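You operate a simulated robot arm through the tools that you are given. There is no shell and no other tool. Be economical: measure what you need, move in short steps, check, and stop when the job is done.

You are at the controls of a simulated two-armed robot. One attempt, no reset.

JOB
Pick up the cartridge labelled "35" from the grey bench top with one hand, pass it to the other hand and put it on the top of the crate lid.

It is judged by the outcome, as a careful person would: the job done as asked, and still so three seconds after it is handed in. It fails if anything else is knocked over, pushed out of place, dropped, spilled or broken. A push-on lid holds only when it is set on centred and level and pressed home; a screw cap is set on level and turned clockwise until tight.

ROBOT AND FRAMES
Two 7-joint arms with three-finger grippers on one trunk, on a base that drives. Base frame: it is fixed to the floor where the robot stands at the start and does not move with it; the origin is under the middle of the robot, x ahead of it, y to its left, z up. Readings come in m, degrees, newtons and seconds.
The left shoulder is at the start at [0.03, 0.124, 1.008], the right one opposite. With the tool pointing down near the work surface each hand reaches from about 0.1 to 0.78 m from the robot's upright axis, wherever it stands, measured 20 degrees to its own side. Places, roughly: top of the crate lid [-0.7, 3.5, 0.4]. Payload 2.2 kg a hand.
The TCP of each hand is the grasp point between the finger pads, 0.028 m short of the fingertips. In the tool frame z runs along the fingers and y along their closing line. Largest opening 0.102 m; the body of the gripper starts 0.071 m behind the TCP.
Orientation is that of the tool frame in the base frame, as [roll, pitch, yaw] about the fixed x, y, z axes, in that order (R = Rz(yaw) Ry(pitch) Rx(roll)). With the fingers straight down and closing along the base's y, the tool's x points along the base's -x, its y along +y and its z along -z.

CONTROLS
- The arms move only by the tool step_arm. It takes "left_plan", "right_plan" or both (then of equal length, played together; a hand with none holds still); each is a list of rows, each a list of 2 entries, a list of its own where there are three numbers: the shift along the tool's x, y, z in units of 25 mm (1.0 is 25 mm), then the turn, a rotation vector about the tool's x, y, z in units of 6 degrees (1.0 is 6 degrees). In form: [[[x, y, z], [ax, ay, az]], ...]. A call has 1 to 10 rows; each row shifts and turns the commanded pose from where the row before left it, along the tool's axes as they then stand. "left_gripper" and "right_gripper" are, for a hand that has rows, the closure, from 0 (fully open) to 1 (shut), set as the call begins (left out, the last holds). A call with a number of a shift or a turn outside -1 to 1 is refused whole. Rows are played at 5 a second. More than 0.05 m and 8.6 degrees between two rows, or a gripper value outside its range, and nothing of the call is played. A pose out of reach is approached as far as the arm can. The call stops where the force on the tool passes 40 N (or 10 N more than at its start, if that is more) or the arm is blocked; 0.2 s more then pass. The fingers move at their own pace and stop on an object; they squeeze with about 26 N. The grip force told is the motor's: it shows also when the fingers shut on nothing. Time passes only in rows, and 0.2 s behind the last, so rows that do not move let the fingers close. It gives the time, the measured TCP pose, the force on the tool (base axes), the opening and the grip force at its end, in the units of the frame above (readings bear some noise), with the torque about the TCP (base axes, N m) and any sound that the robot's microphone picked up, and new pictures: "pictures" is both (left out), scene, wrist or none (wrist: the cameras of the hands that moved).
- Cameras (640 x 400 px; columns grow to the right, rows downward): "scene" is now at [0.0447, 0.0152, 1.7214]; the picture's right is [0.19, -0.98, 0.00], its down [-0.76, -0.15, -0.63] and it looks along [0.62, 0.12, -0.77] (base axes); focal length 285 px, centre (320, 200). "left" rides on the left gripper at [0.072, 0.038, -0.086] in its tool frame; the picture's right is [-0.46, 0.89, 0.00], its down [-0.60, -0.32, -0.73] and it looks along [-0.65, -0.34, 0.68] (tool axes); focal length 256 px, centre (320, 200). "right" rides on the right gripper at [0.069, 0.044, -0.086] in its tool frame; the picture's right is [-0.53, 0.85, 0.00], its down [-0.58, -0.36, -0.73] and it looks along [-0.62, -0.39, 0.68] (tool axes); focal length 256 px, centre (320, 200).
- slide_trunk(by): slides the trunk up (or, below 0, down) by that many m; the arms and the scene camera ride with it, the base frame stays. It gives what a move gives, with no picture.
- drive_base(legs): drives the robot by 1 to 6 legs, each [ahead, left, turn to the left] in m, m and degrees, along the robot's own axes; the way and the turn of a leg run together, so that a leg with both is an arc; at most 1.5 m and 180 degrees a leg. The arms and the cameras ride along, it lands a little off, and it stops where it bumps. It gives what a move gives, and a new picture of the scene camera.
- pan_tilt(pan, tilt): turns the head with the scene camera to pan (to the left, within 143 degrees either way) and tilt (down, from -29 to 69), counted from straight ahead of the robot. It gives what a move gives, and a new picture of the scene camera.
- point_at(camera, pixels): for up to 12 pixels [column, row] of the newest picture of that camera ("zoom" is the newest enlarged one), the place [x, y, z] in the base frame of the surface seen there, good to about 0.002 m. The clock stands still meanwhile.
- zoom(camera, box): a new picture of the part [left, top, right, bottom] of that camera's present view, enlarged. The clock stands still meanwhile.
- close_job(): hands the job in; it is judged then, once.

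Go step by step. Measure first, check grasps and placings, and put right what went wrong. The budget is 80 turns and 260 pictures, counting those below and the enlarged ones. Unless the task says otherwise, let go and move clear before handing in, and close with one line.

The tools are called after ">>>" as name(argument=value, ...) on one line, values as JSON. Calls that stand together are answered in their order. step_arm: Moves the arms, as the interface text tells. Its arguments: {"type":"object","properties":{"left_plan":{"type":"array","items":{"type":"array"}},"left_gripper":{"type":"number"},"right_plan":{"type":"array","items":{"type":"array"}},"right_gripper":{"type":"number"},"pictures":{"type":"string","enum":["both","scene","wrist","none"]}},"required":[]} The other tools are called the same way: slide_trunk (by) slides the trunk up or down; drive_base (legs) drives the base; pan_tilt (pan, tilt) turns the head that bears the scene camera; point_at (camera, pixels) gives the place of the surface under pixels of a picture; zoom (camera, box) takes an enlarged picture of a part of a camera's view; close_job () hands the job in.

At the start:

```text
clock: 0.0
left_position: [0.5653, 0.3881, 1.033]
left_tcp_rot: [-180.0, 0.0, 180.0]
left_ft_force: [0.5, -0.2, 0.8]
left_wrist_torque: [0.0, 0.0, 0.01]
left_grip_width: 0.1022
left_finger_force: 0.0
right_position: [0.4003, -0.1214, 0.9748]
right_tcp_rot: [-180.0, 0.0, 179.9]
right_ft_force: [0.1, 0.4, 0.0]
right_wrist_torque: [-0.03, -0.01, 0.02]
right_grip_width: 0.102
right_finger_force: 0.1
trunk travel left (down, up): [-0.25, 0.29]
robot x, y, heading: [0.0001, 0.004, 0.1]
head pan, tilt: [10.9, 50.7]
```

scene: 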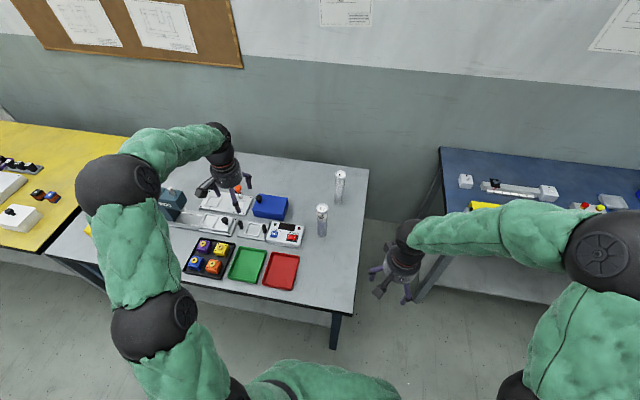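
right: 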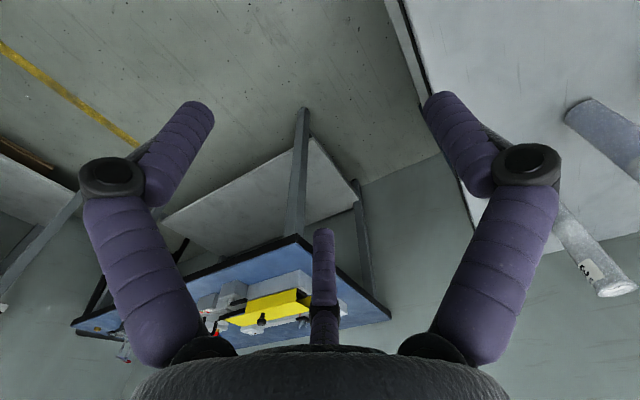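
left: 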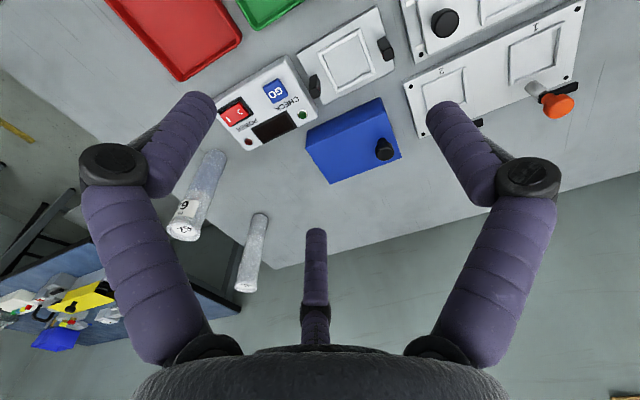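

The grey bench shows items around (160-340, 180-290). I zoom there to find the "35" cartridge.

>>> zoom(camera="scene", box=[150, 150, 370, 300])

>>> zoom(camera="left", box=[140, 140, 300, 300])

>>> point_at(camera="scene", pixels=[[340, 173], [337, 202], [322, 208], [321, 234], [360, 260], [213, 262]])

```text
2.67 times, centred on (260, 225) of scene
```

zoom: 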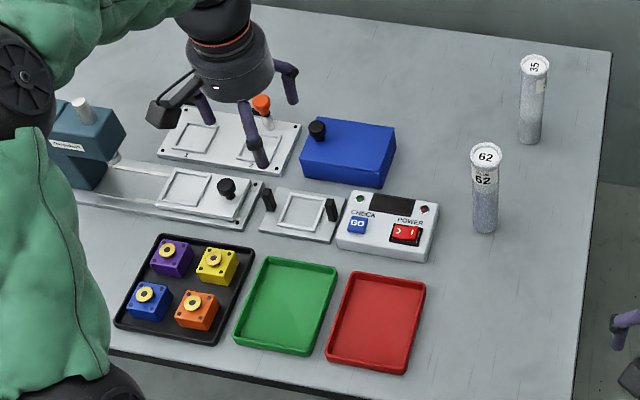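

```text
2.50 times, centred on (220, 220) of left
```

zoom: 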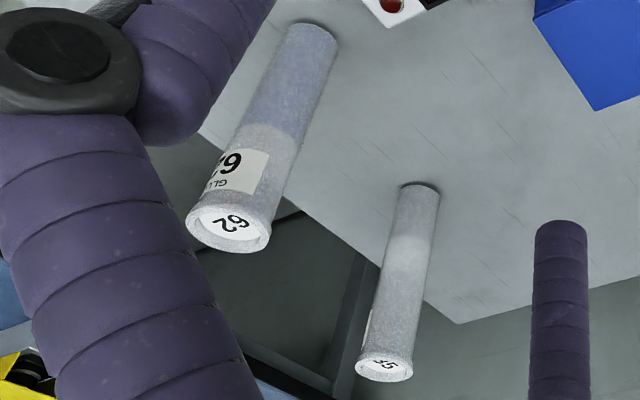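

```text
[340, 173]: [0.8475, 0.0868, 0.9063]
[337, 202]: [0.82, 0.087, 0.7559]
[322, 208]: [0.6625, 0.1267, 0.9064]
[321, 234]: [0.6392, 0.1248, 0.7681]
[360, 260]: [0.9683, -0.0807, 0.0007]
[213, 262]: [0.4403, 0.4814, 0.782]
```

Cartridge 35 stands at about (0.845, 0.087), top at z 0.906, with 62 in front of it at (0.66, 0.126). I look toward the crate before planning.

>>> pan_tilt(pan=101, tilt=20)

```text
clock: 1.6
left_position: [0.564, 0.3879, 1.0336]
left_tcp_rot: [-179.9, -0.1, -180.0]
left_ft_force: [-0.5, 0.5, 0.4]
left_wrist_torque: [0.03, -0.02, -0.01]
left_grip_width: 0.1019
left_finger_force: 0.0
right_position: [0.3995, -0.1219, 0.975]
right_tcp_rot: [-180.0, 0.0, -179.9]
right_ft_force: [0.3, 0.0, 0.5]
right_wrist_torque: [-0.02, -0.03, 0.01]
right_grip_width: 0.102
right_finger_force: 0.1
trunk travel left (down, up): [-0.25, 0.29]
robot x, y, heading: [0.0, -0.0003, -0.1]
head pan, tilt: [101.0, 20.0]
```

scene: 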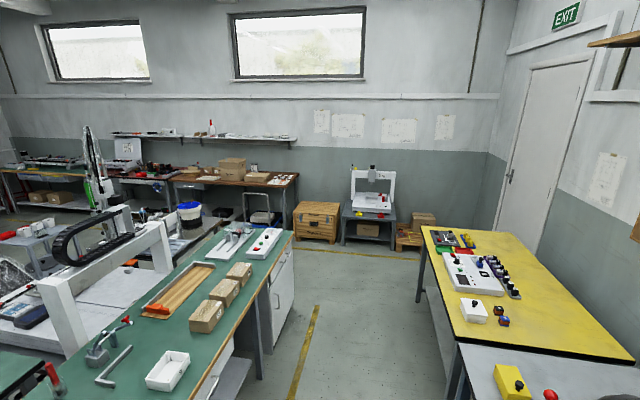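

>>> zoom(camera="scene", box=[260, 180, 420, 280])

>>> point_at(camera="scene", pixels=[[300, 204], [337, 205], [296, 211], [332, 216], [316, 209], [345, 215], [440, 300], [289, 240], [262, 355], [424, 240], [300, 380], [340, 250]])

```text
4.00 times, centred on (340, 230) of scene
```

zoom: 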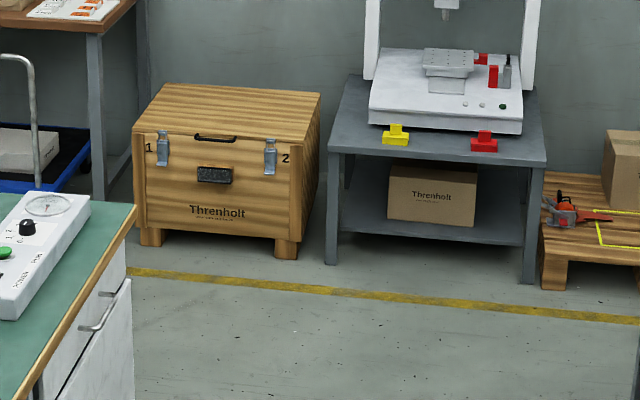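

```text
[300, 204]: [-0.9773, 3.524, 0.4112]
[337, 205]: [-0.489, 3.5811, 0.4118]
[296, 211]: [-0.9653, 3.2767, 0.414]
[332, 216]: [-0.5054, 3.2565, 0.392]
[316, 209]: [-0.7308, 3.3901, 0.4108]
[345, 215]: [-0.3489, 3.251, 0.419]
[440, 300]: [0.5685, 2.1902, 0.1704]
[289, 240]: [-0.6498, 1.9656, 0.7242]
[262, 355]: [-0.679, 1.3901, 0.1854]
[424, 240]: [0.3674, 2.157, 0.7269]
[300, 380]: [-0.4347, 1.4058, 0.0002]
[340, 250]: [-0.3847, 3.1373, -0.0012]
```

The crate lid spans x −0.98..−0.48, y 3.26..3.6, at z 0.412, with a clear aisle to it. Looking back at the bench to measure its front edge.

>>> pan_tilt(pan=5, tilt=58)

```text
clock: 3.4
left_position: [0.5657, 0.3876, 1.0333]
left_tcp_rot: [-179.9, 0.0, -179.9]
left_ft_force: [0.6, -0.4, 0.9]
left_wrist_torque: [-0.03, 0.03, 0.0]
left_grip_width: 0.1019
left_finger_force: 0.1
right_position: [0.4, -0.1236, 0.9752]
right_tcp_rot: [-179.9, 0.0, 180.0]
right_ft_force: [-0.8, 0.1, 0.1]
right_wrist_torque: [0.0, -0.02, -0.01]
right_grip_width: 0.1022
right_finger_force: 0.2
trunk travel left (down, up): [-0.25, 0.29]
robot x, y, heading: [0.0012, -0.0005, -0.2]
head pan, tilt: [5.0, 58.0]
```

scene: 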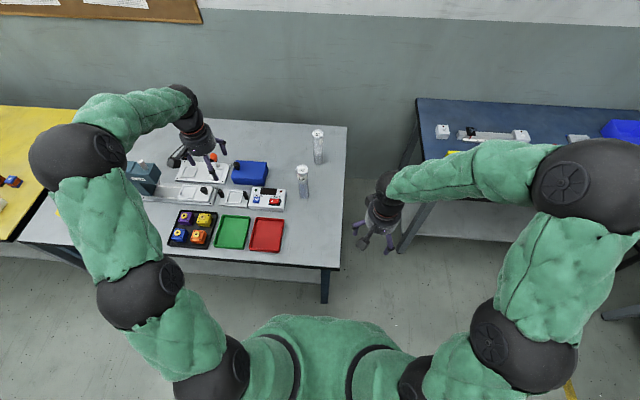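

>>> zoom(camera="scene", box=[240, 110, 360, 280])

>>> point_at(camera="scene", pixels=[[335, 266], [260, 262], [345, 130], [317, 133], [317, 162], [319, 148], [328, 160], [420, 120], [410, 225], [303, 169]])

```text
2.35 times, centred on (300, 195) of scene
```

zoom: 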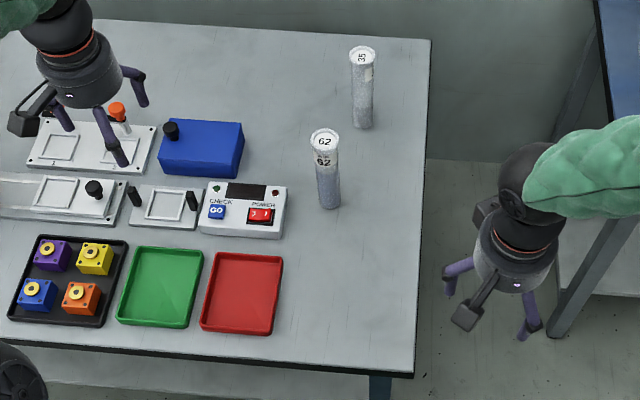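

```text
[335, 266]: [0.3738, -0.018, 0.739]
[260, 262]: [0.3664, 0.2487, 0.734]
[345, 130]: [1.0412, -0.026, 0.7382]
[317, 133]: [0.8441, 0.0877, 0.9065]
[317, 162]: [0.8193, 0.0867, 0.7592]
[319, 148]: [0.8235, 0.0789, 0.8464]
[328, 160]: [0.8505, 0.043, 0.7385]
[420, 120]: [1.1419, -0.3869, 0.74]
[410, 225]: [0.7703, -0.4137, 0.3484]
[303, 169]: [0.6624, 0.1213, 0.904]
```

Bench front edge is at x 0.37, top z 0.739; the cartridge is 0.168 tall. It's slightly out of reach, so I drive ahead 0.14 and left 0.05.

>>> drive_base(legs=[[0.14, 0.05, 0]])

```text
clock: 4.8
left_position: [0.6953, 0.4322, 1.0336]
left_tcp_rot: [-179.9, 0.1, 179.6]
left_ft_force: [-1.3, 0.4, 0.4]
left_wrist_torque: [0.01, -0.05, 0.01]
left_grip_width: 0.1022
left_finger_force: 0.0
right_position: [0.5272, -0.0764, 0.9765]
right_tcp_rot: [179.8, 0.2, 179.7]
right_ft_force: [-0.9, -0.4, 0.3]
right_wrist_torque: [-0.01, -0.06, 0.03]
right_grip_width: 0.102
right_finger_force: 0.0
trunk travel left (down, up): [-0.25, 0.29]
robot x, y, heading: [0.1284, 0.0491, -0.4]
head pan, tilt: [5.0, 58.0]
stopped in leg 1: the robot was blocked; the commanded pose is now the measured one
```

scene: 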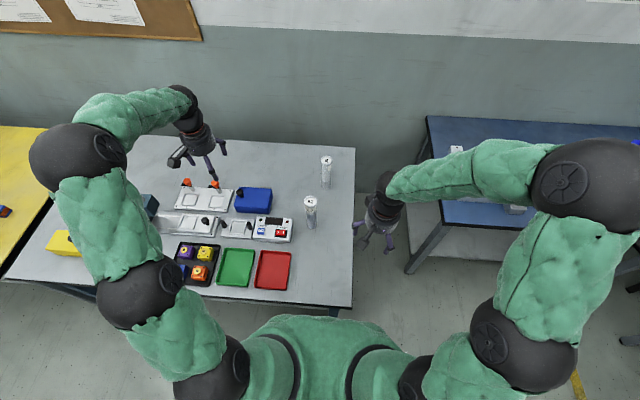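

The base touched something at x≈0.128. I check the cartridge and bench positions again.

>>> point_at(camera="scene", pixels=[[326, 158], [325, 187], [321, 159], [331, 160], [310, 199], [350, 304], [353, 150]])

>>> zoom(camera="scene", box=[280, 140, 400, 215])

```text
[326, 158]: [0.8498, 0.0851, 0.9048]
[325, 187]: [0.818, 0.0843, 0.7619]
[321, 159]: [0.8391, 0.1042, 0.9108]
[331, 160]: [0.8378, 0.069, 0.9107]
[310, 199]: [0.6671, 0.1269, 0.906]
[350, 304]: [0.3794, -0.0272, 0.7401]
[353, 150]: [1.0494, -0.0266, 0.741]
```

```text
5.33 times, centred on (340, 178) of scene
```

zoom: 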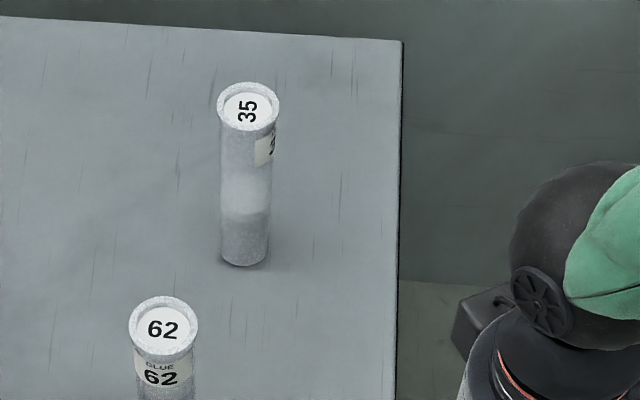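

Nothing has moved; 35's rim centre is (0.842, 0.086). I bring the right hand up and over toward it.

>>> step_arm(right_plan=[[[0, 0, -1], [0, 0, 0]], [[-1, 0.5, 0], [0, 0, 0]], [[-1, 0.5, 0], [0, 0, 0]], [[-1, 0.5, 0], [0, 0, 0]], [[-1, 0.5, 0], [0, 0, 0]], [[-1, 0.5, 0], [0, 0, 0]], [[-1, 0.5, 0], [0, 0, 0]], [[-1, 0.5, 0], [0, 0, 0]], [[-1, 0.5, 0], [0, 0, 0]], [[-1, 0.5, 0], [0, 0, 0]]], right_gripper=0)

```text
clock: 7.0
left_position: [0.6973, 0.4323, 1.0322]
left_tcp_rot: [-179.9, -0.1, 179.7]
left_ft_force: [0.7, -0.4, 0.5]
left_wrist_torque: [0.0, 0.01, 0.03]
left_grip_width: 0.1022
left_finger_force: 0.0
right_position: [0.7566, 0.0347, 0.9995]
right_tcp_rot: [-180.0, 0.0, 179.8]
right_ft_force: [0.4, 0.2, -0.6]
right_wrist_torque: [-0.01, 0.04, 0.02]
right_grip_width: 0.1022
right_finger_force: 0.1
trunk travel left (down, up): [-0.25, 0.29]
robot x, y, heading: [0.1306, 0.0464, -0.2]
head pan, tilt: [5.0, 58.0]
```

scene: 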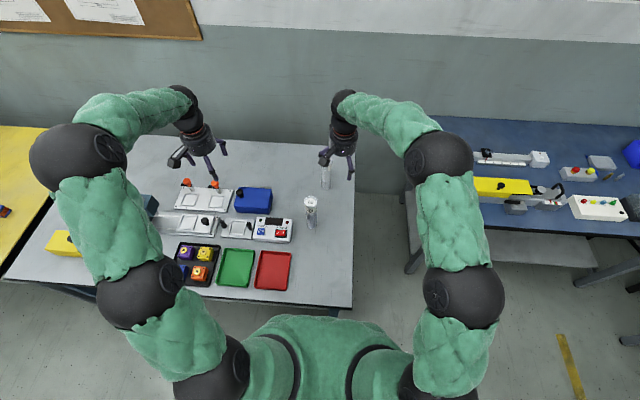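
right: 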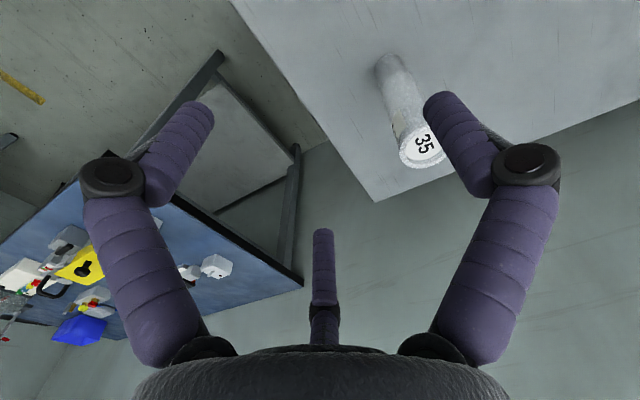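

The pictures show what looks like three fingers on the hand; I close the idle left hand to see how they actually move, and take a close look.

>>> step_arm(left_plan=[[[0, 0, 0], [0, 0, 0]], [[0, 0, 0], [0, 0, 0]], [[0, 0, 0], [0, 0, 0]]], left_gripper=0.65, pictures="wrist")

>>> zoom(camera="scene", box=[150, 80, 250, 200])

>>> zoom(camera="scene", box=[300, 90, 380, 200])

```text
clock: 7.8
left_position: [0.6966, 0.4315, 1.0334]
left_tcp_rot: [-179.9, -0.2, 179.8]
left_ft_force: [0.1, 0.6, 0.1]
left_wrist_torque: [0.02, -0.03, -0.02]
left_grip_width: 0.0356
left_finger_force: 0.1
right_position: [0.7551, 0.0351, 1.0014]
right_tcp_rot: [180.0, 0.0, 179.7]
right_ft_force: [0.0, 0.6, -0.1]
right_wrist_torque: [0.01, 0.02, 0.02]
right_grip_width: 0.1022
right_finger_force: 0.1
trunk travel left (down, up): [-0.25, 0.29]
robot x, y, heading: [0.1311, 0.0466, -0.2]
head pan, tilt: [5.0, 58.0]
```

left: 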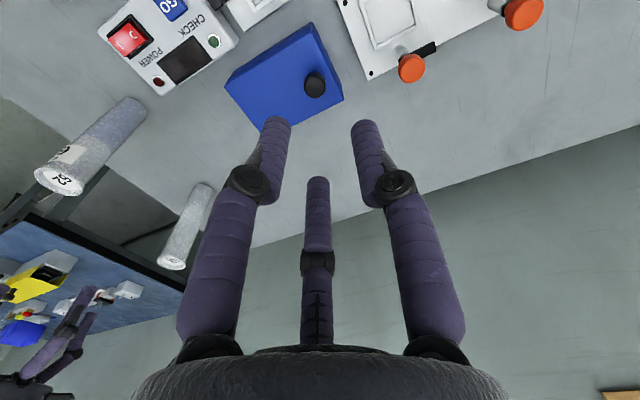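

```text
3.33 times, centred on (200, 140) of scene
```

zoom: 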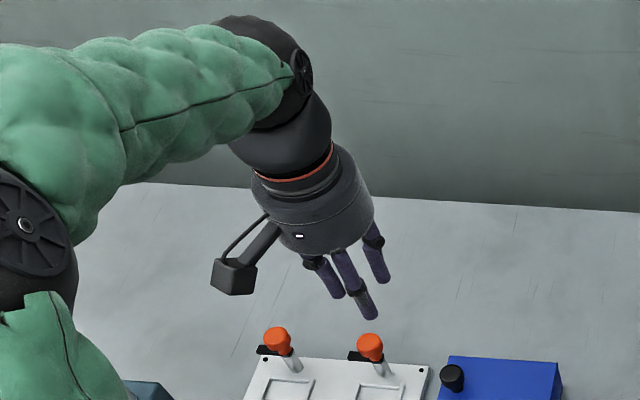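

```text
3.64 times, centred on (340, 145) of scene
```

zoom: 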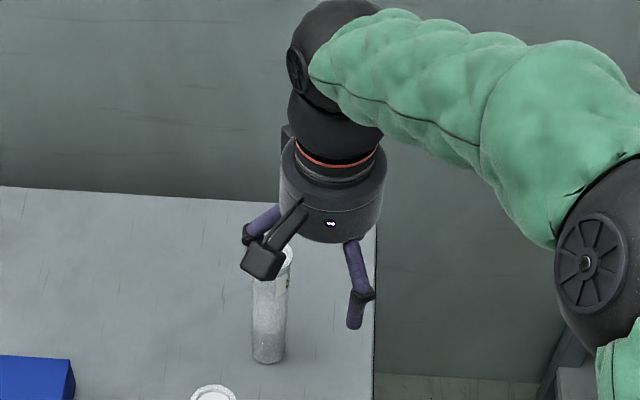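

The hand has three fingers closing centrally: one on the tool's +y and two on its −y side, which suits an upright cylinder from above. I move the right hand the last (0.086, 0.051) to over the cartridge.

>>> step_arm(right_plan=[[[-0.86, 0.51, 0], [0, 0, 0]], [[-0.86, 0.51, 0], [0, 0, 0]], [[-0.86, 0.51, 0], [0, 0, 0]], [[-0.86, 0.51, 0], [0, 0, 0]], [[0, 0, 0], [0, 0, 0]]])

```text
clock: 9.0
left_position: [0.6967, 0.4325, 1.0334]
left_tcp_rot: [-179.9, 0.1, 179.7]
left_ft_force: [0.9, -0.1, -0.1]
left_wrist_torque: [-0.02, -0.03, 0.01]
left_grip_width: 0.0359
left_finger_force: 0.0
right_position: [0.8417, 0.0849, 0.9999]
right_tcp_rot: [179.9, 0.0, 179.7]
right_ft_force: [0.7, 0.1, 0.0]
right_wrist_torque: [-0.01, -0.02, -0.04]
right_grip_width: 0.1019
right_finger_force: 0.0
trunk travel left (down, up): [-0.25, 0.29]
robot x, y, heading: [0.1337, 0.0491, -0.2]
head pan, tilt: [5.0, 58.0]
```

scene: 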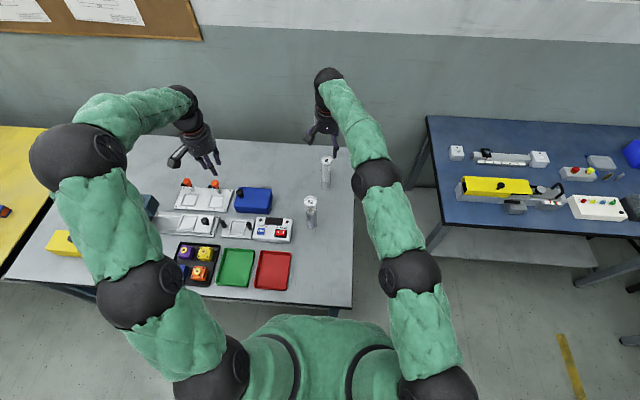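
right: 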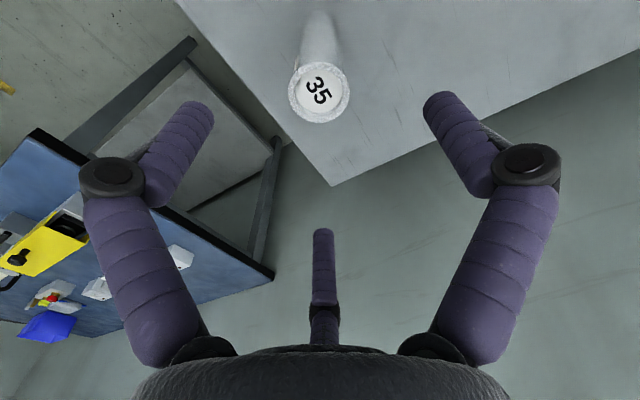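

The cartridge sits centred between the fingers (319, 92). I descend 0.129 m around it.

>>> step_arm(right_plan=[[[0, 0, 0.86], [0, 0, 0]], [[0, 0, 0.86], [0, 0, 0]], [[0, 0, 0.86], [0, 0, 0]], [[0, 0, 0.86], [0, 0, 0]], [[0, 0, 0.86], [0, 0, 0]], [[0, 0, 0.86], [0, 0, 0]]])

>>> point_at(camera="right", pixels=[[320, 200]])

```text
clock: 10.4
left_position: [0.6972, 0.4319, 1.0322]
left_tcp_rot: [180.0, -0.1, 179.7]
left_ft_force: [-0.6, -0.1, -0.7]
left_wrist_torque: [-0.03, -0.01, 0.03]
left_grip_width: 0.0358
left_finger_force: 0.1
right_position: [0.8419, 0.0852, 0.8697]
right_tcp_rot: [179.9, -0.1, 179.8]
right_ft_force: [0.0, 0.7, 0.6]
right_wrist_torque: [0.0, 0.04, 0.01]
right_grip_width: 0.1018
right_finger_force: 0.1
trunk travel left (down, up): [-0.25, 0.29]
robot x, y, heading: [0.1323, 0.0486, -0.5]
head pan, tilt: [5.0, 58.0]
```

scene: 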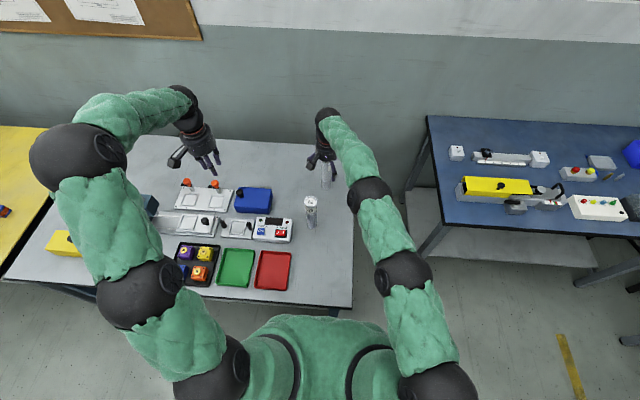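
right: 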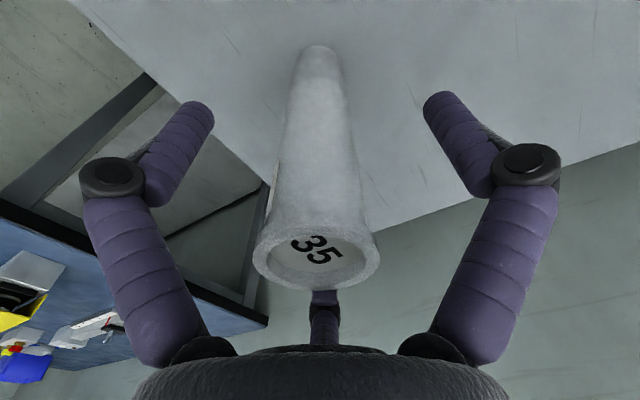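

```text
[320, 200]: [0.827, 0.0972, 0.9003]
```

The cartridge is centred between the fingers at grasp height. I close the right hand.

>>> step_arm(right_plan=[[[0, 0, 0], [0, 0, 0]], [[0, 0, 0], [0, 0, 0]], [[0, 0, 0], [0, 0, 0]], [[0, 0, 0], [0, 0, 0]], [[0, 0, 0], [0, 0, 0]]], right_gripper=1, pictures="wrist")

```text
clock: 11.6
left_position: [0.6968, 0.4323, 1.0326]
left_tcp_rot: [179.9, -0.1, 179.7]
left_ft_force: [0.5, 0.0, -0.2]
left_wrist_torque: [0.0, 0.02, 0.0]
left_grip_width: 0.0357
left_finger_force: 0.1
right_position: [0.8428, 0.0844, 0.8702]
right_tcp_rot: [179.9, 0.0, 179.7]
right_ft_force: [0.5, 0.0, 4.1]
right_wrist_torque: [-0.01, -0.17, -0.04]
right_grip_width: 0.0376
right_finger_force: 25.9
trunk travel left (down, up): [-0.25, 0.29]
robot x, y, heading: [0.1281, 0.047, -0.5]
head pan, tilt: [5.0, 58.0]
```

right: 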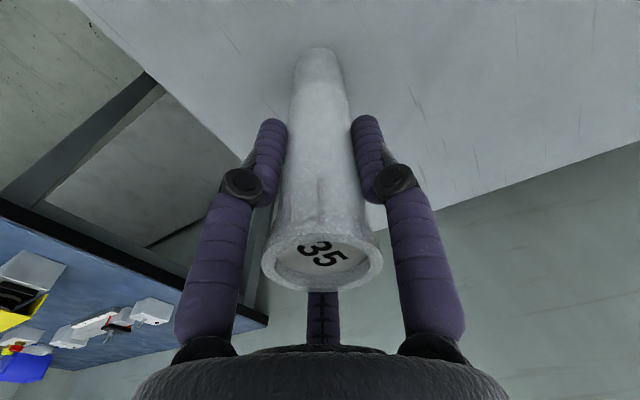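

Gripped at 0.0376 m with 25.9 N. I lift it straight up 0.2 m so its bottom clears everything.

>>> step_arm(right_plan=[[[0, 0, -0.4], [0, 0, 0]], [[0, 0, -0.8], [0, 0, 0]], [[0, 0, -1], [0, 0, 0]], [[0, 0, -1], [0, 0, 0]], [[0, 0, -1], [0, 0, 0]], [[0, 0, -1], [0, 0, 0]], [[0, 0, -1], [0, 0, 0]], [[0, 0, -1], [0, 0, 0]], [[0, 0, -0.8], [0, 0, 0]]])

```text
clock: 13.6
left_position: [0.6948, 0.4316, 1.0337]
left_tcp_rot: [-179.9, 0.0, 179.7]
left_ft_force: [0.4, -1.1, 0.6]
left_wrist_torque: [-0.01, -0.03, -0.01]
left_grip_width: 0.0355
left_finger_force: 0.0
right_position: [0.8347, 0.0855, 1.0697]
right_tcp_rot: [180.0, 0.1, 179.7]
right_ft_force: [-0.5, -0.5, 0.1]
right_wrist_torque: [-0.01, -0.04, 0.0]
right_grip_width: 0.0376
right_finger_force: 26.5
right hand out of reach, approached as far as the arm can: row 9
trunk travel left (down, up): [-0.25, 0.29]
robot x, y, heading: [0.1264, 0.0484, -0.4]
head pan, tilt: [5.0, 58.0]
```

scene: 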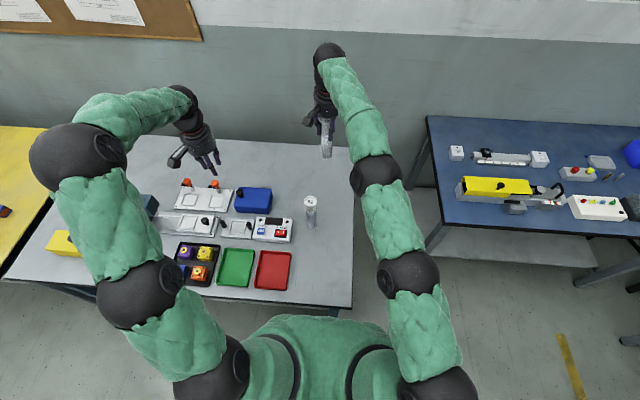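
right: 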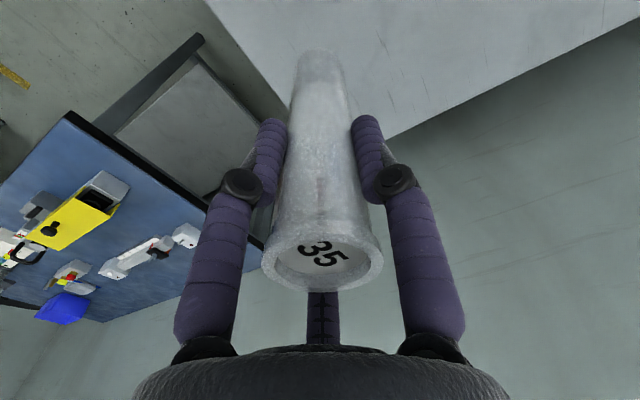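

The cartridge hangs straight; its bottom is at about z 0.94. I pull it right and back toward the robot, well clear of 62.

>>> step_arm(right_plan=[[[0.3, -0.9, 0], [0, 0, 0]], [[0.3, -0.9, 0], [0, 0, 0]], [[0.3, -0.9, 0], [0, 0, 0]], [[0.3, -0.9, 0], [0, 0, 0]], [[0.3, -0.9, -0.4], [0, 0, 0]], [[0.5, -0.8, -0.5], [0, 0, 0]], [[1, 0, 0], [0, 0, 0]], [[1, 0, 0], [0, 0, 0]], [[1, 0, 0], [0, 0, 0]]], pictures="scene")

>>> drive_base(legs=[[-0.3, 0, 0]])

```text
clock: 15.6
left_position: [0.6948, 0.433, 1.0333]
left_tcp_rot: [-180.0, 0.1, 179.7]
left_ft_force: [-0.2, -0.1, -0.2]
left_wrist_torque: [0.0, -0.01, 0.0]
left_grip_width: 0.0356
left_finger_force: 0.1
right_position: [0.7107, -0.0472, 1.0932]
right_tcp_rot: [-180.0, 0.0, 179.7]
right_ft_force: [-1.0, -1.0, -0.4]
right_wrist_torque: [0.0, -0.01, -0.02]
right_grip_width: 0.0376
right_finger_force: 25.7
trunk travel left (down, up): [-0.25, 0.29]
robot x, y, heading: [0.1308, 0.05, -0.1]
head pan, tilt: [5.0, 58.0]
```

scene: 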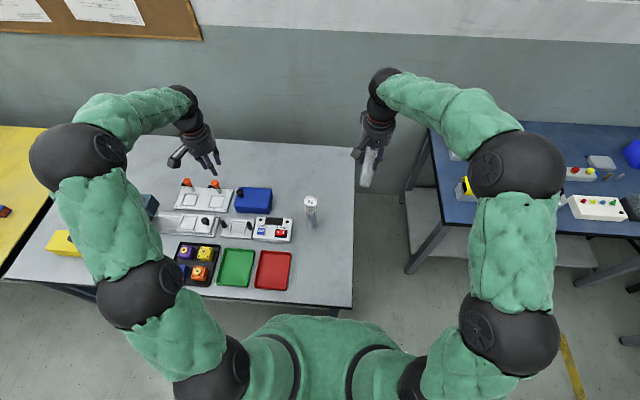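

```text
clock: 17.7
left_position: [0.3895, 0.4359, 1.0324]
left_tcp_rot: [180.0, 0.0, 179.9]
left_ft_force: [-0.4, 0.4, 0.2]
left_wrist_torque: [-0.02, -0.03, -0.01]
left_grip_width: 0.0357
left_finger_force: 0.1
right_position: [0.4069, -0.0443, 1.0923]
right_tcp_rot: [180.0, -0.1, 179.8]
right_ft_force: [-0.7, 0.1, -1.3]
right_wrist_torque: [-0.02, -0.01, -0.03]
right_grip_width: 0.0377
right_finger_force: 26.2
trunk travel left (down, up): [-0.25, 0.29]
robot x, y, heading: [-0.1742, 0.0453, -0.2]
head pan, tilt: [5.0, 58.0]
```

scene: 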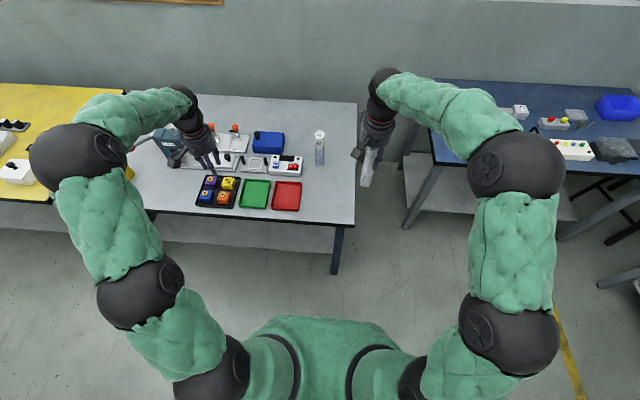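

The robot is clear of the bench with 35 in the right hand. Next I try turning the left hand about its axis, to learn whether I can present it horizontally with its camera on top for the side grasp.

>>> step_arm(left_plan=[[[0, 0, 0], [0, 0, 1]], [[0, 0, 0], [0, 0, 1]], [[0, 0, 0], [0, 0, 1]], [[0, 0, 0], [0, 0, 1]], [[0, 0, 0], [0, 0, 1]], [[0, 0, 0], [0, 0, 1]], [[0, 0, 0], [0, 0, 1]], [[0, 0, 0], [0, 0, 1]], [[0, 0, 0], [0, 0, 1]], [[0, 0, 0], [0, 0, 1]]], left_gripper=0.2, pictures="none")

>>> step_arm(left_plan=[[[0, 0, 0], [0, 0, 1]], [[0, 0, 0], [0, 0, 1]], [[0, 0, 0], [0, 0, 1]], [[0, 0, 0], [0, 0, 1]], [[0, 0, 0], [0, 0, 1]], [[0, 0, 0], [0, 0, 1]], [[0, 0, 0], [0, 0, 1]], [[0, 0, 0], [0, 0, 1]], [[0, 0, 0], [0, 0, 1]], [[0, 0, 0], [0, 0, 1]]], pictures="none")

>>> step_arm(left_plan=[[[0, 0, 0], [0, 0, 1]], [[0, 0, 0], [0, 0, 1]], [[0, 0, 0], [0, 0, 1]], [[0, 0, 0], [0, 0, 1]], [[0, 0, 0], [0, 0, 1]], [[0, 0, 0], [0, 0, 1]], [[0, 0, 0], [0, 0, 1]], [[0, 0, 0], [0, 0, 1]], [[0, 0, 0], [0, 0, 1]], [[0, 0, 0], [0, 0, 1]]], pictures="scene")

```text
clock: 19.9
left_position: [0.3895, 0.4357, 1.0334]
left_tcp_rot: [-179.9, 0.0, 119.8]
left_ft_force: [-0.5, 0.6, 0.6]
left_wrist_torque: [-0.01, 0.0, 0.0]
left_grip_width: 0.0816
left_finger_force: 0.0
right_position: [0.407, -0.0451, 1.0904]
right_tcp_rot: [-180.0, 0.0, 179.9]
right_ft_force: [-0.3, 0.4, -0.3]
right_wrist_torque: [-0.01, 0.0, 0.03]
right_grip_width: 0.0375
right_finger_force: 26.1
trunk travel left (down, up): [-0.25, 0.29]
robot x, y, heading: [-0.1721, 0.0492, -0.3]
head pan, tilt: [5.0, 58.0]
```

```text
clock: 22.1
left_position: [0.3907, 0.4353, 1.0317]
left_tcp_rot: [-180.0, 0.2, 59.8]
left_ft_force: [-0.1, 0.8, 0.2]
left_wrist_torque: [0.0, 0.01, -0.04]
left_grip_width: 0.0816
left_finger_force: 0.0
right_position: [0.4076, -0.0442, 1.0923]
right_tcp_rot: [-180.0, 0.0, 179.9]
right_ft_force: [-1.2, 0.1, -1.1]
right_wrist_torque: [0.0, 0.0, 0.01]
right_grip_width: 0.0376
right_finger_force: 26.1
trunk travel left (down, up): [-0.25, 0.29]
robot x, y, heading: [-0.1762, 0.051, -0.0]
head pan, tilt: [5.0, 58.0]
```

```text
clock: 24.3
left_position: [0.3701, 0.373, 1.012]
left_tcp_rot: [-178.1, -0.3, 1.3]
left_ft_force: [-0.1, 0.1, -1.4]
left_wrist_torque: [0.06, -0.07, 0.01]
left_grip_width: 0.0816
left_finger_force: 0.1
left hand out of reach, approached as far as the arm can: row 9, 10
right_position: [0.4073, -0.0452, 1.0923]
right_tcp_rot: [179.9, 0.1, 179.8]
right_ft_force: [0.2, -1.3, -0.9]
right_wrist_torque: [0.06, -0.04, -0.03]
right_grip_width: 0.0378
right_finger_force: 26.4
trunk travel left (down, up): [-0.25, 0.29]
robot x, y, heading: [-0.175, 0.0509, 0.3]
head pan, tilt: [5.0, 58.0]
```

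scene: 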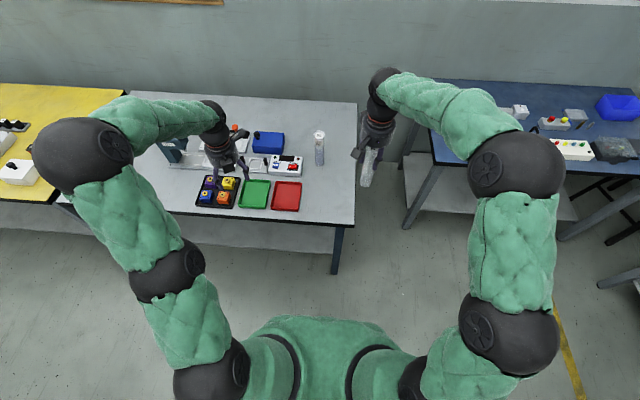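

The left wrist reaches only about 170° that way. I'll turn it back and the other way so that, pitched up, it points forward-right at heading −60° with its camera on top.

>>> step_arm(left_plan=[[[0, 0, 0], [0, 0, -1]], [[0, 0, 0], [0, 0, -1]], [[0, 0, 0], [0, 0, -1]], [[0, 0, 0], [0, 0, -1]], [[0, 0, 0], [0, 0, -1]], [[0, 0, 0], [0, 0, -1]], [[0, 0, 0], [0, 0, -1]], [[0, 0, 0], [0, 0, -1]], [[0, 0, 0], [0, 0, -1]], [[0, 0, 0], [0, 0, -1]]], pictures="none")

>>> step_arm(left_plan=[[[0, 0, 0], [0, 0, -1]], [[0, 0, 0], [0, 0, -1]], [[0, 0, 0], [0, 0, -1]], [[0, 0, 0], [0, 0, -1]], [[0, 0, 0], [0, 0, -1]], [[0, 0, 0], [0, 0, -1]], [[0, 0, 0], [0, 0, -1]], [[0, 0, 0], [0, 0, -1]], [[0, 0, 0], [0, 0, -1]], [[0, 0, 0], [0, 0, -1]]], pictures="none")

>>> step_arm(left_plan=[[[0, 0, 0], [0, 0, -1]], [[0, 0, 0], [0, 0, -1]], [[0, 0, 0], [0, 0, -1]], [[0, 0, 0], [0, 0, -1]], [[0, 0, 0], [0, 0, -1]], [[0, 0, 0], [0, 0, -1]], [[0, 0, 0], [0, 0, -1]], [[0, 0, 0], [0, 0, -1]], [[0, 0, 0], [0, 0, -1]], [[0, 0, 0], [0, 0, -1]]], pictures="none")

>>> step_arm(left_plan=[[[0, 0, 0], [0, 0, -1]], [[0, 0, 0], [0, 0, -1]], [[0, 0, 0], [0, 0, -1]], [[0, 0, 0], [0, 0, -1]], [[0, 0, 0], [0, 0, -1]], [[0, 0, 0], [0, 0, -1]], [[0, 0, 0], [0, 0, -1]], [[0, 0, 0], [0, 0, -1]], [[0, 0, 0], [0, 0, -1]], [[0, 0, 0], [0, 0, -1]]], pictures="none")

>>> step_arm(left_plan=[[[0, 0, 0], [0, 0, -1]], [[0, 0, 0], [0, 0, -1]], [[0, 0, 0], [0, 0, -1]], [[0, 0, 0], [0, 0, -1]], [[0, 0, 0], [0, 0, -1]], [[0, 0, 0], [0, 0, -1]], [[0, 0, 0], [0, 0, -1]], [[0, 0, 0], [0, 0, -1]], [[0, 0, 0], [0, 0, -1]], [[0, 0, 0], [0, 0, -1]]], pictures="none")

>>> step_arm(left_plan=[[[0, 0, -0.8], [0, 1, 0]], [[0, 0, -0.8], [0, 1, 0]], [[0, 0, 0], [0, 1, 0]], [[0, 0, 0], [0, 1, 0]], [[0, 0, 0], [0, 1, 0]], [[0, 0, 0], [0, 1, 0]], [[0, 0, 0], [0, 1, 0]], [[0, 0, 0], [0, 1, 0]]], pictures="scene")

```text
clock: 26.5
left_position: [0.3717, 0.3744, 1.0124]
left_tcp_rot: [-180.0, 0.0, 60.0]
left_ft_force: [0.9, 0.2, -0.6]
left_wrist_torque: [-0.01, -0.01, 0.02]
left_grip_width: 0.0819
left_finger_force: 0.1
right_position: [0.4089, -0.0439, 1.0932]
right_tcp_rot: [-179.9, 0.0, 179.9]
right_ft_force: [-0.8, 0.0, -1.7]
right_wrist_torque: [-0.01, -0.03, 0.0]
right_grip_width: 0.0374
right_finger_force: 26.1
trunk travel left (down, up): [-0.25, 0.29]
robot x, y, heading: [-0.1746, 0.0477, -0.3]
head pan, tilt: [5.0, 58.0]
```

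```text
clock: 28.7
left_position: [0.3718, 0.3746, 1.0136]
left_tcp_rot: [-179.9, 0.0, 120.0]
left_ft_force: [0.8, -0.5, -0.1]
left_wrist_torque: [-0.01, 0.01, -0.02]
left_grip_width: 0.0816
left_finger_force: 0.1
right_position: [0.408, -0.0457, 1.0919]
right_tcp_rot: [180.0, -0.1, 179.9]
right_ft_force: [-0.5, 0.1, -0.9]
right_wrist_torque: [0.04, -0.04, 0.01]
right_grip_width: 0.0375
right_finger_force: 25.7
trunk travel left (down, up): [-0.25, 0.29]
robot x, y, heading: [-0.1738, 0.0461, -0.1]
head pan, tilt: [5.0, 58.0]
```

```text
clock: 30.9
left_position: [0.3699, 0.3731, 1.014]
left_tcp_rot: [-180.0, -0.2, -180.0]
left_ft_force: [0.2, -0.3, 0.0]
left_wrist_torque: [0.01, 0.0, 0.0]
left_grip_width: 0.0819
left_finger_force: 0.1
right_position: [0.4069, -0.0449, 1.0915]
right_tcp_rot: [-179.9, 0.0, 180.0]
right_ft_force: [0.7, -0.3, -0.5]
right_wrist_torque: [-0.01, -0.01, 0.0]
right_grip_width: 0.0372
right_finger_force: 25.8
trunk travel left (down, up): [-0.25, 0.29]
robot x, y, heading: [-0.1769, 0.0528, -0.2]
head pan, tilt: [5.0, 58.0]
```

```text
clock: 33.1
left_position: [0.3702, 0.3725, 1.0134]
left_tcp_rot: [179.9, 0.0, -120.0]
left_ft_force: [-0.6, 0.0, 0.5]
left_wrist_torque: [0.01, 0.01, 0.0]
left_grip_width: 0.0814
left_finger_force: 0.0
right_position: [0.4085, -0.045, 1.0928]
right_tcp_rot: [179.9, 0.0, 179.9]
right_ft_force: [0.0, 0.4, -1.2]
right_wrist_torque: [-0.01, -0.01, -0.04]
right_grip_width: 0.0372
right_finger_force: 26.3
trunk travel left (down, up): [-0.25, 0.29]
robot x, y, heading: [-0.1745, 0.0461, -0.2]
head pan, tilt: [5.0, 58.0]
```

```text
clock: 35.3
left_position: [0.3716, 0.3731, 1.0138]
left_tcp_rot: [179.9, 0.0, -60.0]
left_ft_force: [0.1, 1.0, -0.4]
left_wrist_torque: [0.02, 0.0, 0.04]
left_grip_width: 0.0815
left_finger_force: 0.1
right_position: [0.4078, -0.0438, 1.0929]
right_tcp_rot: [180.0, 0.0, 179.9]
right_ft_force: [-0.6, 0.4, -1.0]
right_wrist_torque: [0.0, 0.0, -0.02]
right_grip_width: 0.0375
right_finger_force: 26.2
trunk travel left (down, up): [-0.25, 0.29]
robot x, y, heading: [-0.173, 0.0486, -0.0]
head pan, tilt: [5.0, 58.0]
```

```text
clock: 37.1
left_position: [0.3718, 0.3768, 1.0525]
left_tcp_rot: [180.0, -48.2, -60.1]
left_ft_force: [0.2, 0.8, -0.9]
left_wrist_torque: [0.04, -0.05, 0.0]
left_grip_width: 0.0817
left_finger_force: 0.1
right_position: [0.4076, -0.0434, 1.0919]
right_tcp_rot: [180.0, 0.0, 179.9]
right_ft_force: [-0.4, 0.2, -1.5]
right_wrist_torque: [0.0, 0.0, -0.01]
right_grip_width: 0.0375
right_finger_force: 25.8
trunk travel left (down, up): [-0.25, 0.29]
robot x, y, heading: [-0.1792, 0.0427, 0.1]
head pan, tilt: [5.0, 58.0]
```

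scene: 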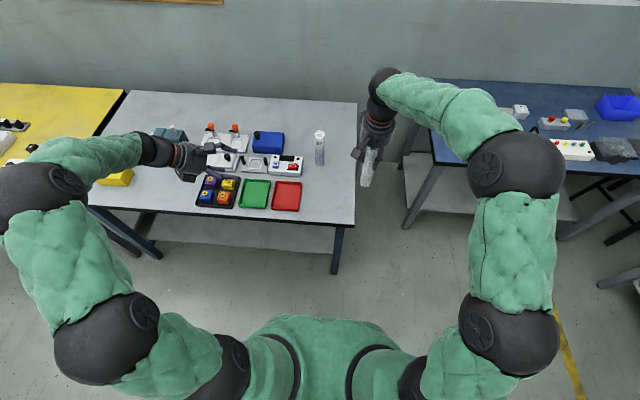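

The left hand pitches well (−48° now). I bring it to about −75° and turn the right hand 90° about the cartridge axis so that a finger gap, not its camera, faces the left hand.

>>> step_arm(left_plan=[[[0, 0, 0], [0, 0.9, 0]], [[0, 0, 0], [0, 0.9, 0]], [[0, 0, 0], [0, 0.9, 0]], [[0, 0, 0], [0, 0.9, 0]], [[0, 0, 0], [0, 0.9, 0]], [[0, 0, 0], [0, 0, 0]], [[0, 0, 0], [0, 0, 0]], [[0, 0, 0], [0, 0, 0]]], right_plan=[[[0, 0, 0], [0, 0, -1]], [[0, 0, 0], [0, 0, -1]], [[0, 0, 0], [0, 0, -1]], [[0, 0, 0], [0, 0, -1]], [[0, 0, 0], [0, 0, -1]], [[0, 0, 0], [0, 0, -1]], [[0, 0, 0], [0, 0, -1]], [[0, 0, 0], [0, 0, -1]]], pictures="none")

>>> step_arm(right_plan=[[[0, 0, 0], [0, 0, -1]], [[0, 0, 0], [0, 0, -1]], [[0, 0, 0], [0, 0, -1]], [[0, 0, 0], [0, 0, -1]], [[0, 0, 0], [0, 0, -1]], [[0, 0, 0], [0, 0, -1]], [[0, 0, 0], [0, 0, -1]], [[0, 0, 0], [0, 0, 0]]], pictures="both")

>>> zoom(camera="left", box=[0, 0, 640, 400])

```text
clock: 38.9
left_position: [0.3711, 0.377, 1.0524]
left_tcp_rot: [179.8, -75.0, -59.9]
left_ft_force: [0.0, 0.0, -0.5]
left_wrist_torque: [-0.01, 0.04, -0.01]
left_grip_width: 0.0815
left_finger_force: 0.0
right_position: [0.4074, -0.0452, 1.0929]
right_tcp_rot: [180.0, 0.0, -132.0]
right_ft_force: [0.1, 0.9, -0.8]
right_wrist_torque: [-0.02, -0.02, 0.02]
right_grip_width: 0.0372
right_finger_force: 25.8
trunk travel left (down, up): [-0.25, 0.29]
robot x, y, heading: [-0.1756, 0.0486, 0.0]
head pan, tilt: [5.0, 58.0]
```

```text
clock: 40.7
left_position: [0.3703, 0.3753, 1.0518]
left_tcp_rot: [179.7, -75.0, -59.8]
left_ft_force: [-0.2, 0.4, 0.0]
left_wrist_torque: [-0.01, 0.04, -0.02]
left_grip_width: 0.0817
left_finger_force: 0.1
right_position: [0.4084, -0.0448, 1.0908]
right_tcp_rot: [180.0, 0.1, -89.9]
right_ft_force: [0.9, 0.4, -0.5]
right_wrist_torque: [0.01, -0.01, -0.03]
right_grip_width: 0.0372
right_finger_force: 26.1
trunk travel left (down, up): [-0.25, 0.29]
robot x, y, heading: [-0.178, 0.0497, -0.3]
head pan, tilt: [5.0, 58.0]
```

scene: 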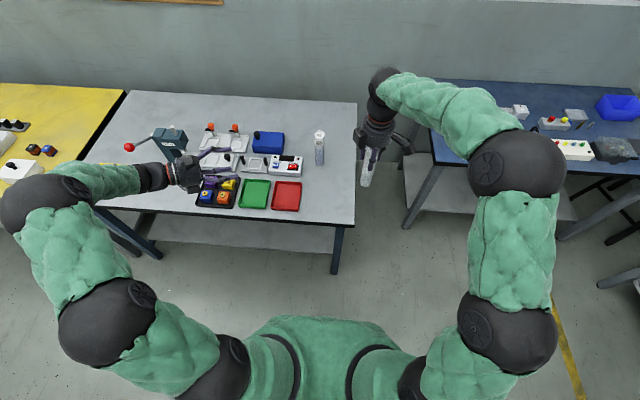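
right: 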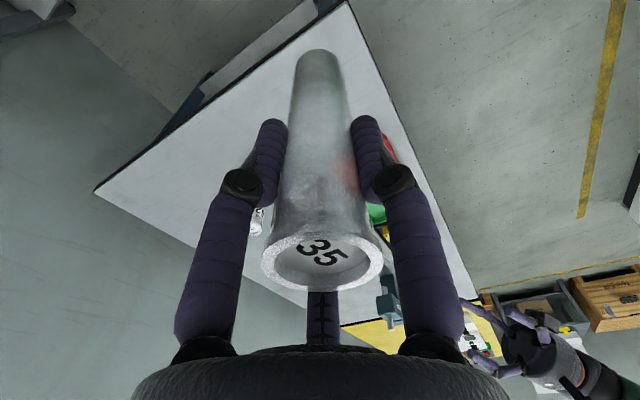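

```text
1.00 times, centred on (320, 200) of left (not enlarged: the box is as wide or as high as the picture)
```

zoom: 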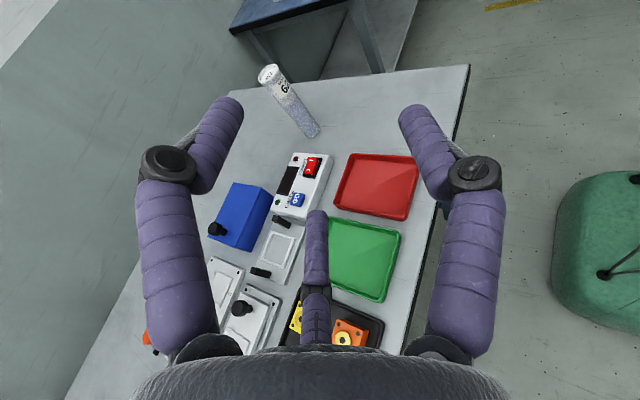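

Both hands are in the wanted attitudes. I shift the cartridge 0.1 m left and bring the left hand, fully open, to a pregrasp 0.15 m short of the cartridge's lower part.

>>> step_arm(left_plan=[[[0.24, 0.726, 0.834], [0, 0, 0]], [[0.24, 0.726, 0.834], [0, 0, 0]], [[0.24, 0.726, 0.834], [0, 0, 0]], [[0.24, 0.726, 0.834], [0, 0, 0]], [[0.24, 0.726, 0.834], [0, 0, 0]], [[0.24, 0.726, 0.834], [0, 0, 0]], [[0.24, 0.726, 0.834], [0, 0, 0]], [[0, 0, 0], [0, 0, 0]]], right_plan=[[[-0.57, 0, 0], [0, 0, 0]], [[-0.57, 0, 0], [0, 0, 0]], [[-0.57, 0, 0], [0, 0, 0]], [[-0.57, 0, 0], [0, 0, 0]], [[-0.57, 0, 0], [0, 0, 0]], [[-0.57, 0, 0], [0, 0, 0]], [[-0.57, 0, 0], [0, 0, 0]], [[0, 0, 0], [0, 0, 0]]], left_gripper=0)

>>> zoom(camera="scene", box=[200, 80, 420, 240])

```text
clock: 42.5
left_position: [0.3336, 0.1817, 1.0562]
left_tcp_rot: [179.7, -75.0, -59.8]
left_ft_force: [-0.4, 0.2, -0.1]
left_wrist_torque: [0.0, 0.02, 0.02]
left_grip_width: 0.1018
left_finger_force: 0.2
right_position: [0.4082, 0.0543, 1.0914]
right_tcp_rot: [-180.0, -0.1, -90.1]
right_ft_force: [0.1, 0.8, -0.9]
right_wrist_torque: [0.02, 0.01, -0.02]
right_grip_width: 0.0373
right_finger_force: 26.3
trunk travel left (down, up): [-0.25, 0.29]
robot x, y, heading: [-0.1763, 0.0486, -0.1]
head pan, tilt: [5.0, 58.0]
```

scene: 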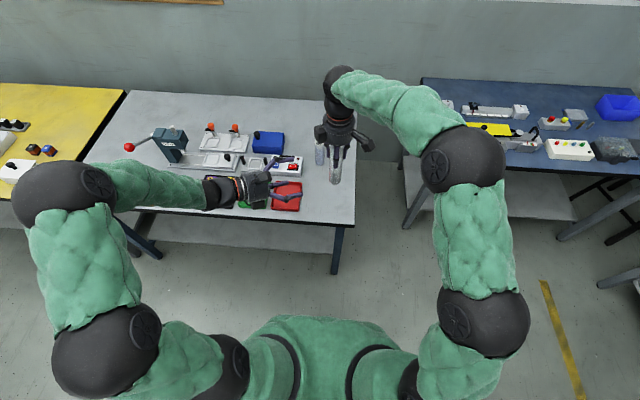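
right: 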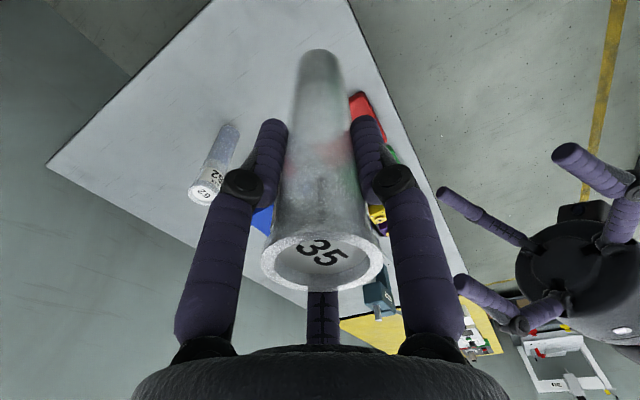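
left: 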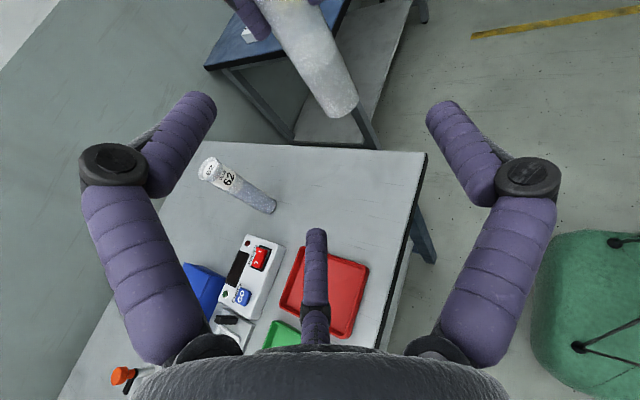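

```text
2.50 times, centred on (310, 160) of scene
```

zoom: 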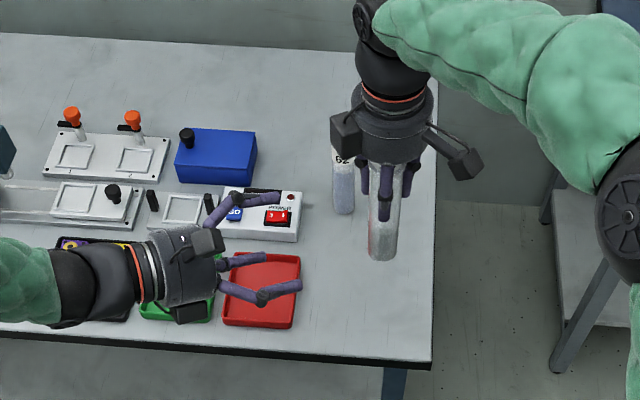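

Geometry checks: the rod axis is 0.148 m ahead horizontally and centred. I offset slightly in tool −y (to clear the two-finger side) and advance partway.

>>> step_arm(left_plan=[[[0, -0.58, 0], [0, 0, 0]], [[0, 0, 0.9], [0, 0, 0]], [[0, 0, 0.9], [0, 0, 0]], [[0, 0, 0.9], [0, 0, 0]], [[0, 0, 0.9], [0, 0, 0]], [[0, 0, 0], [0, 0, 0]]])

>>> zoom(camera="scene", box=[240, 90, 400, 220])

```text
clock: 43.9
left_position: [0.3928, 0.1118, 1.0307]
left_tcp_rot: [179.7, -75.0, -59.8]
left_ft_force: [0.6, -0.8, -0.3]
left_wrist_torque: [-0.01, 0.01, -0.02]
left_grip_width: 0.1019
left_finger_force: 0.0
right_position: [0.4069, 0.053, 1.0896]
right_tcp_rot: [180.0, 0.0, -90.1]
right_ft_force: [-0.3, -0.5, -0.3]
right_wrist_torque: [0.02, -0.04, 0.04]
right_grip_width: 0.037
right_finger_force: 26.1
trunk travel left (down, up): [-0.25, 0.29]
robot x, y, heading: [-0.1767, 0.0544, 0.1]
head pan, tilt: [5.0, 58.0]
```

scene: 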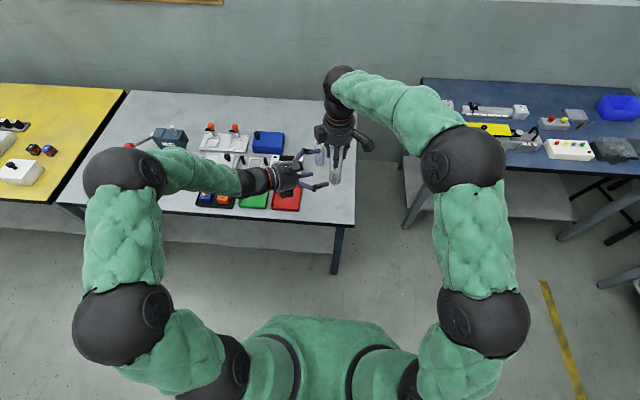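
left: 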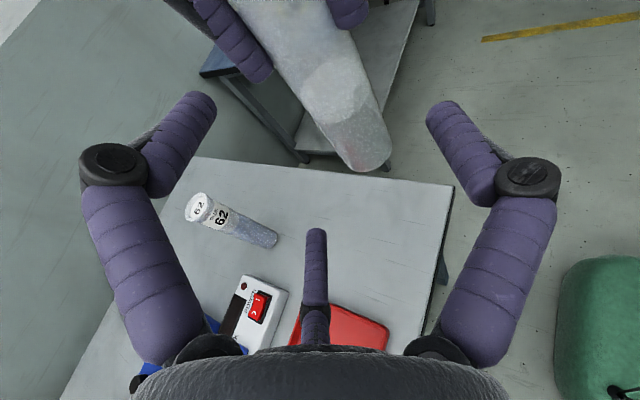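

```text
3.08 times, centred on (320, 155) of scene
```

zoom: 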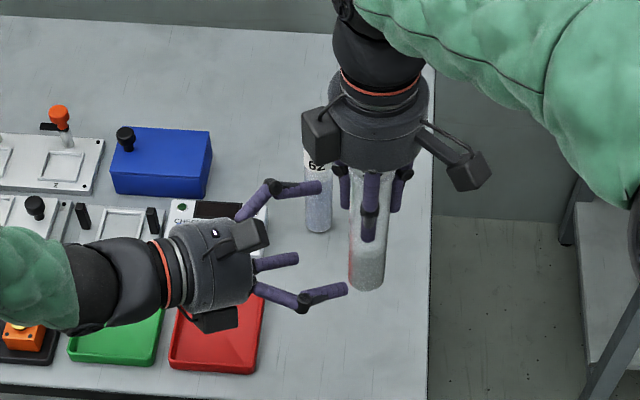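

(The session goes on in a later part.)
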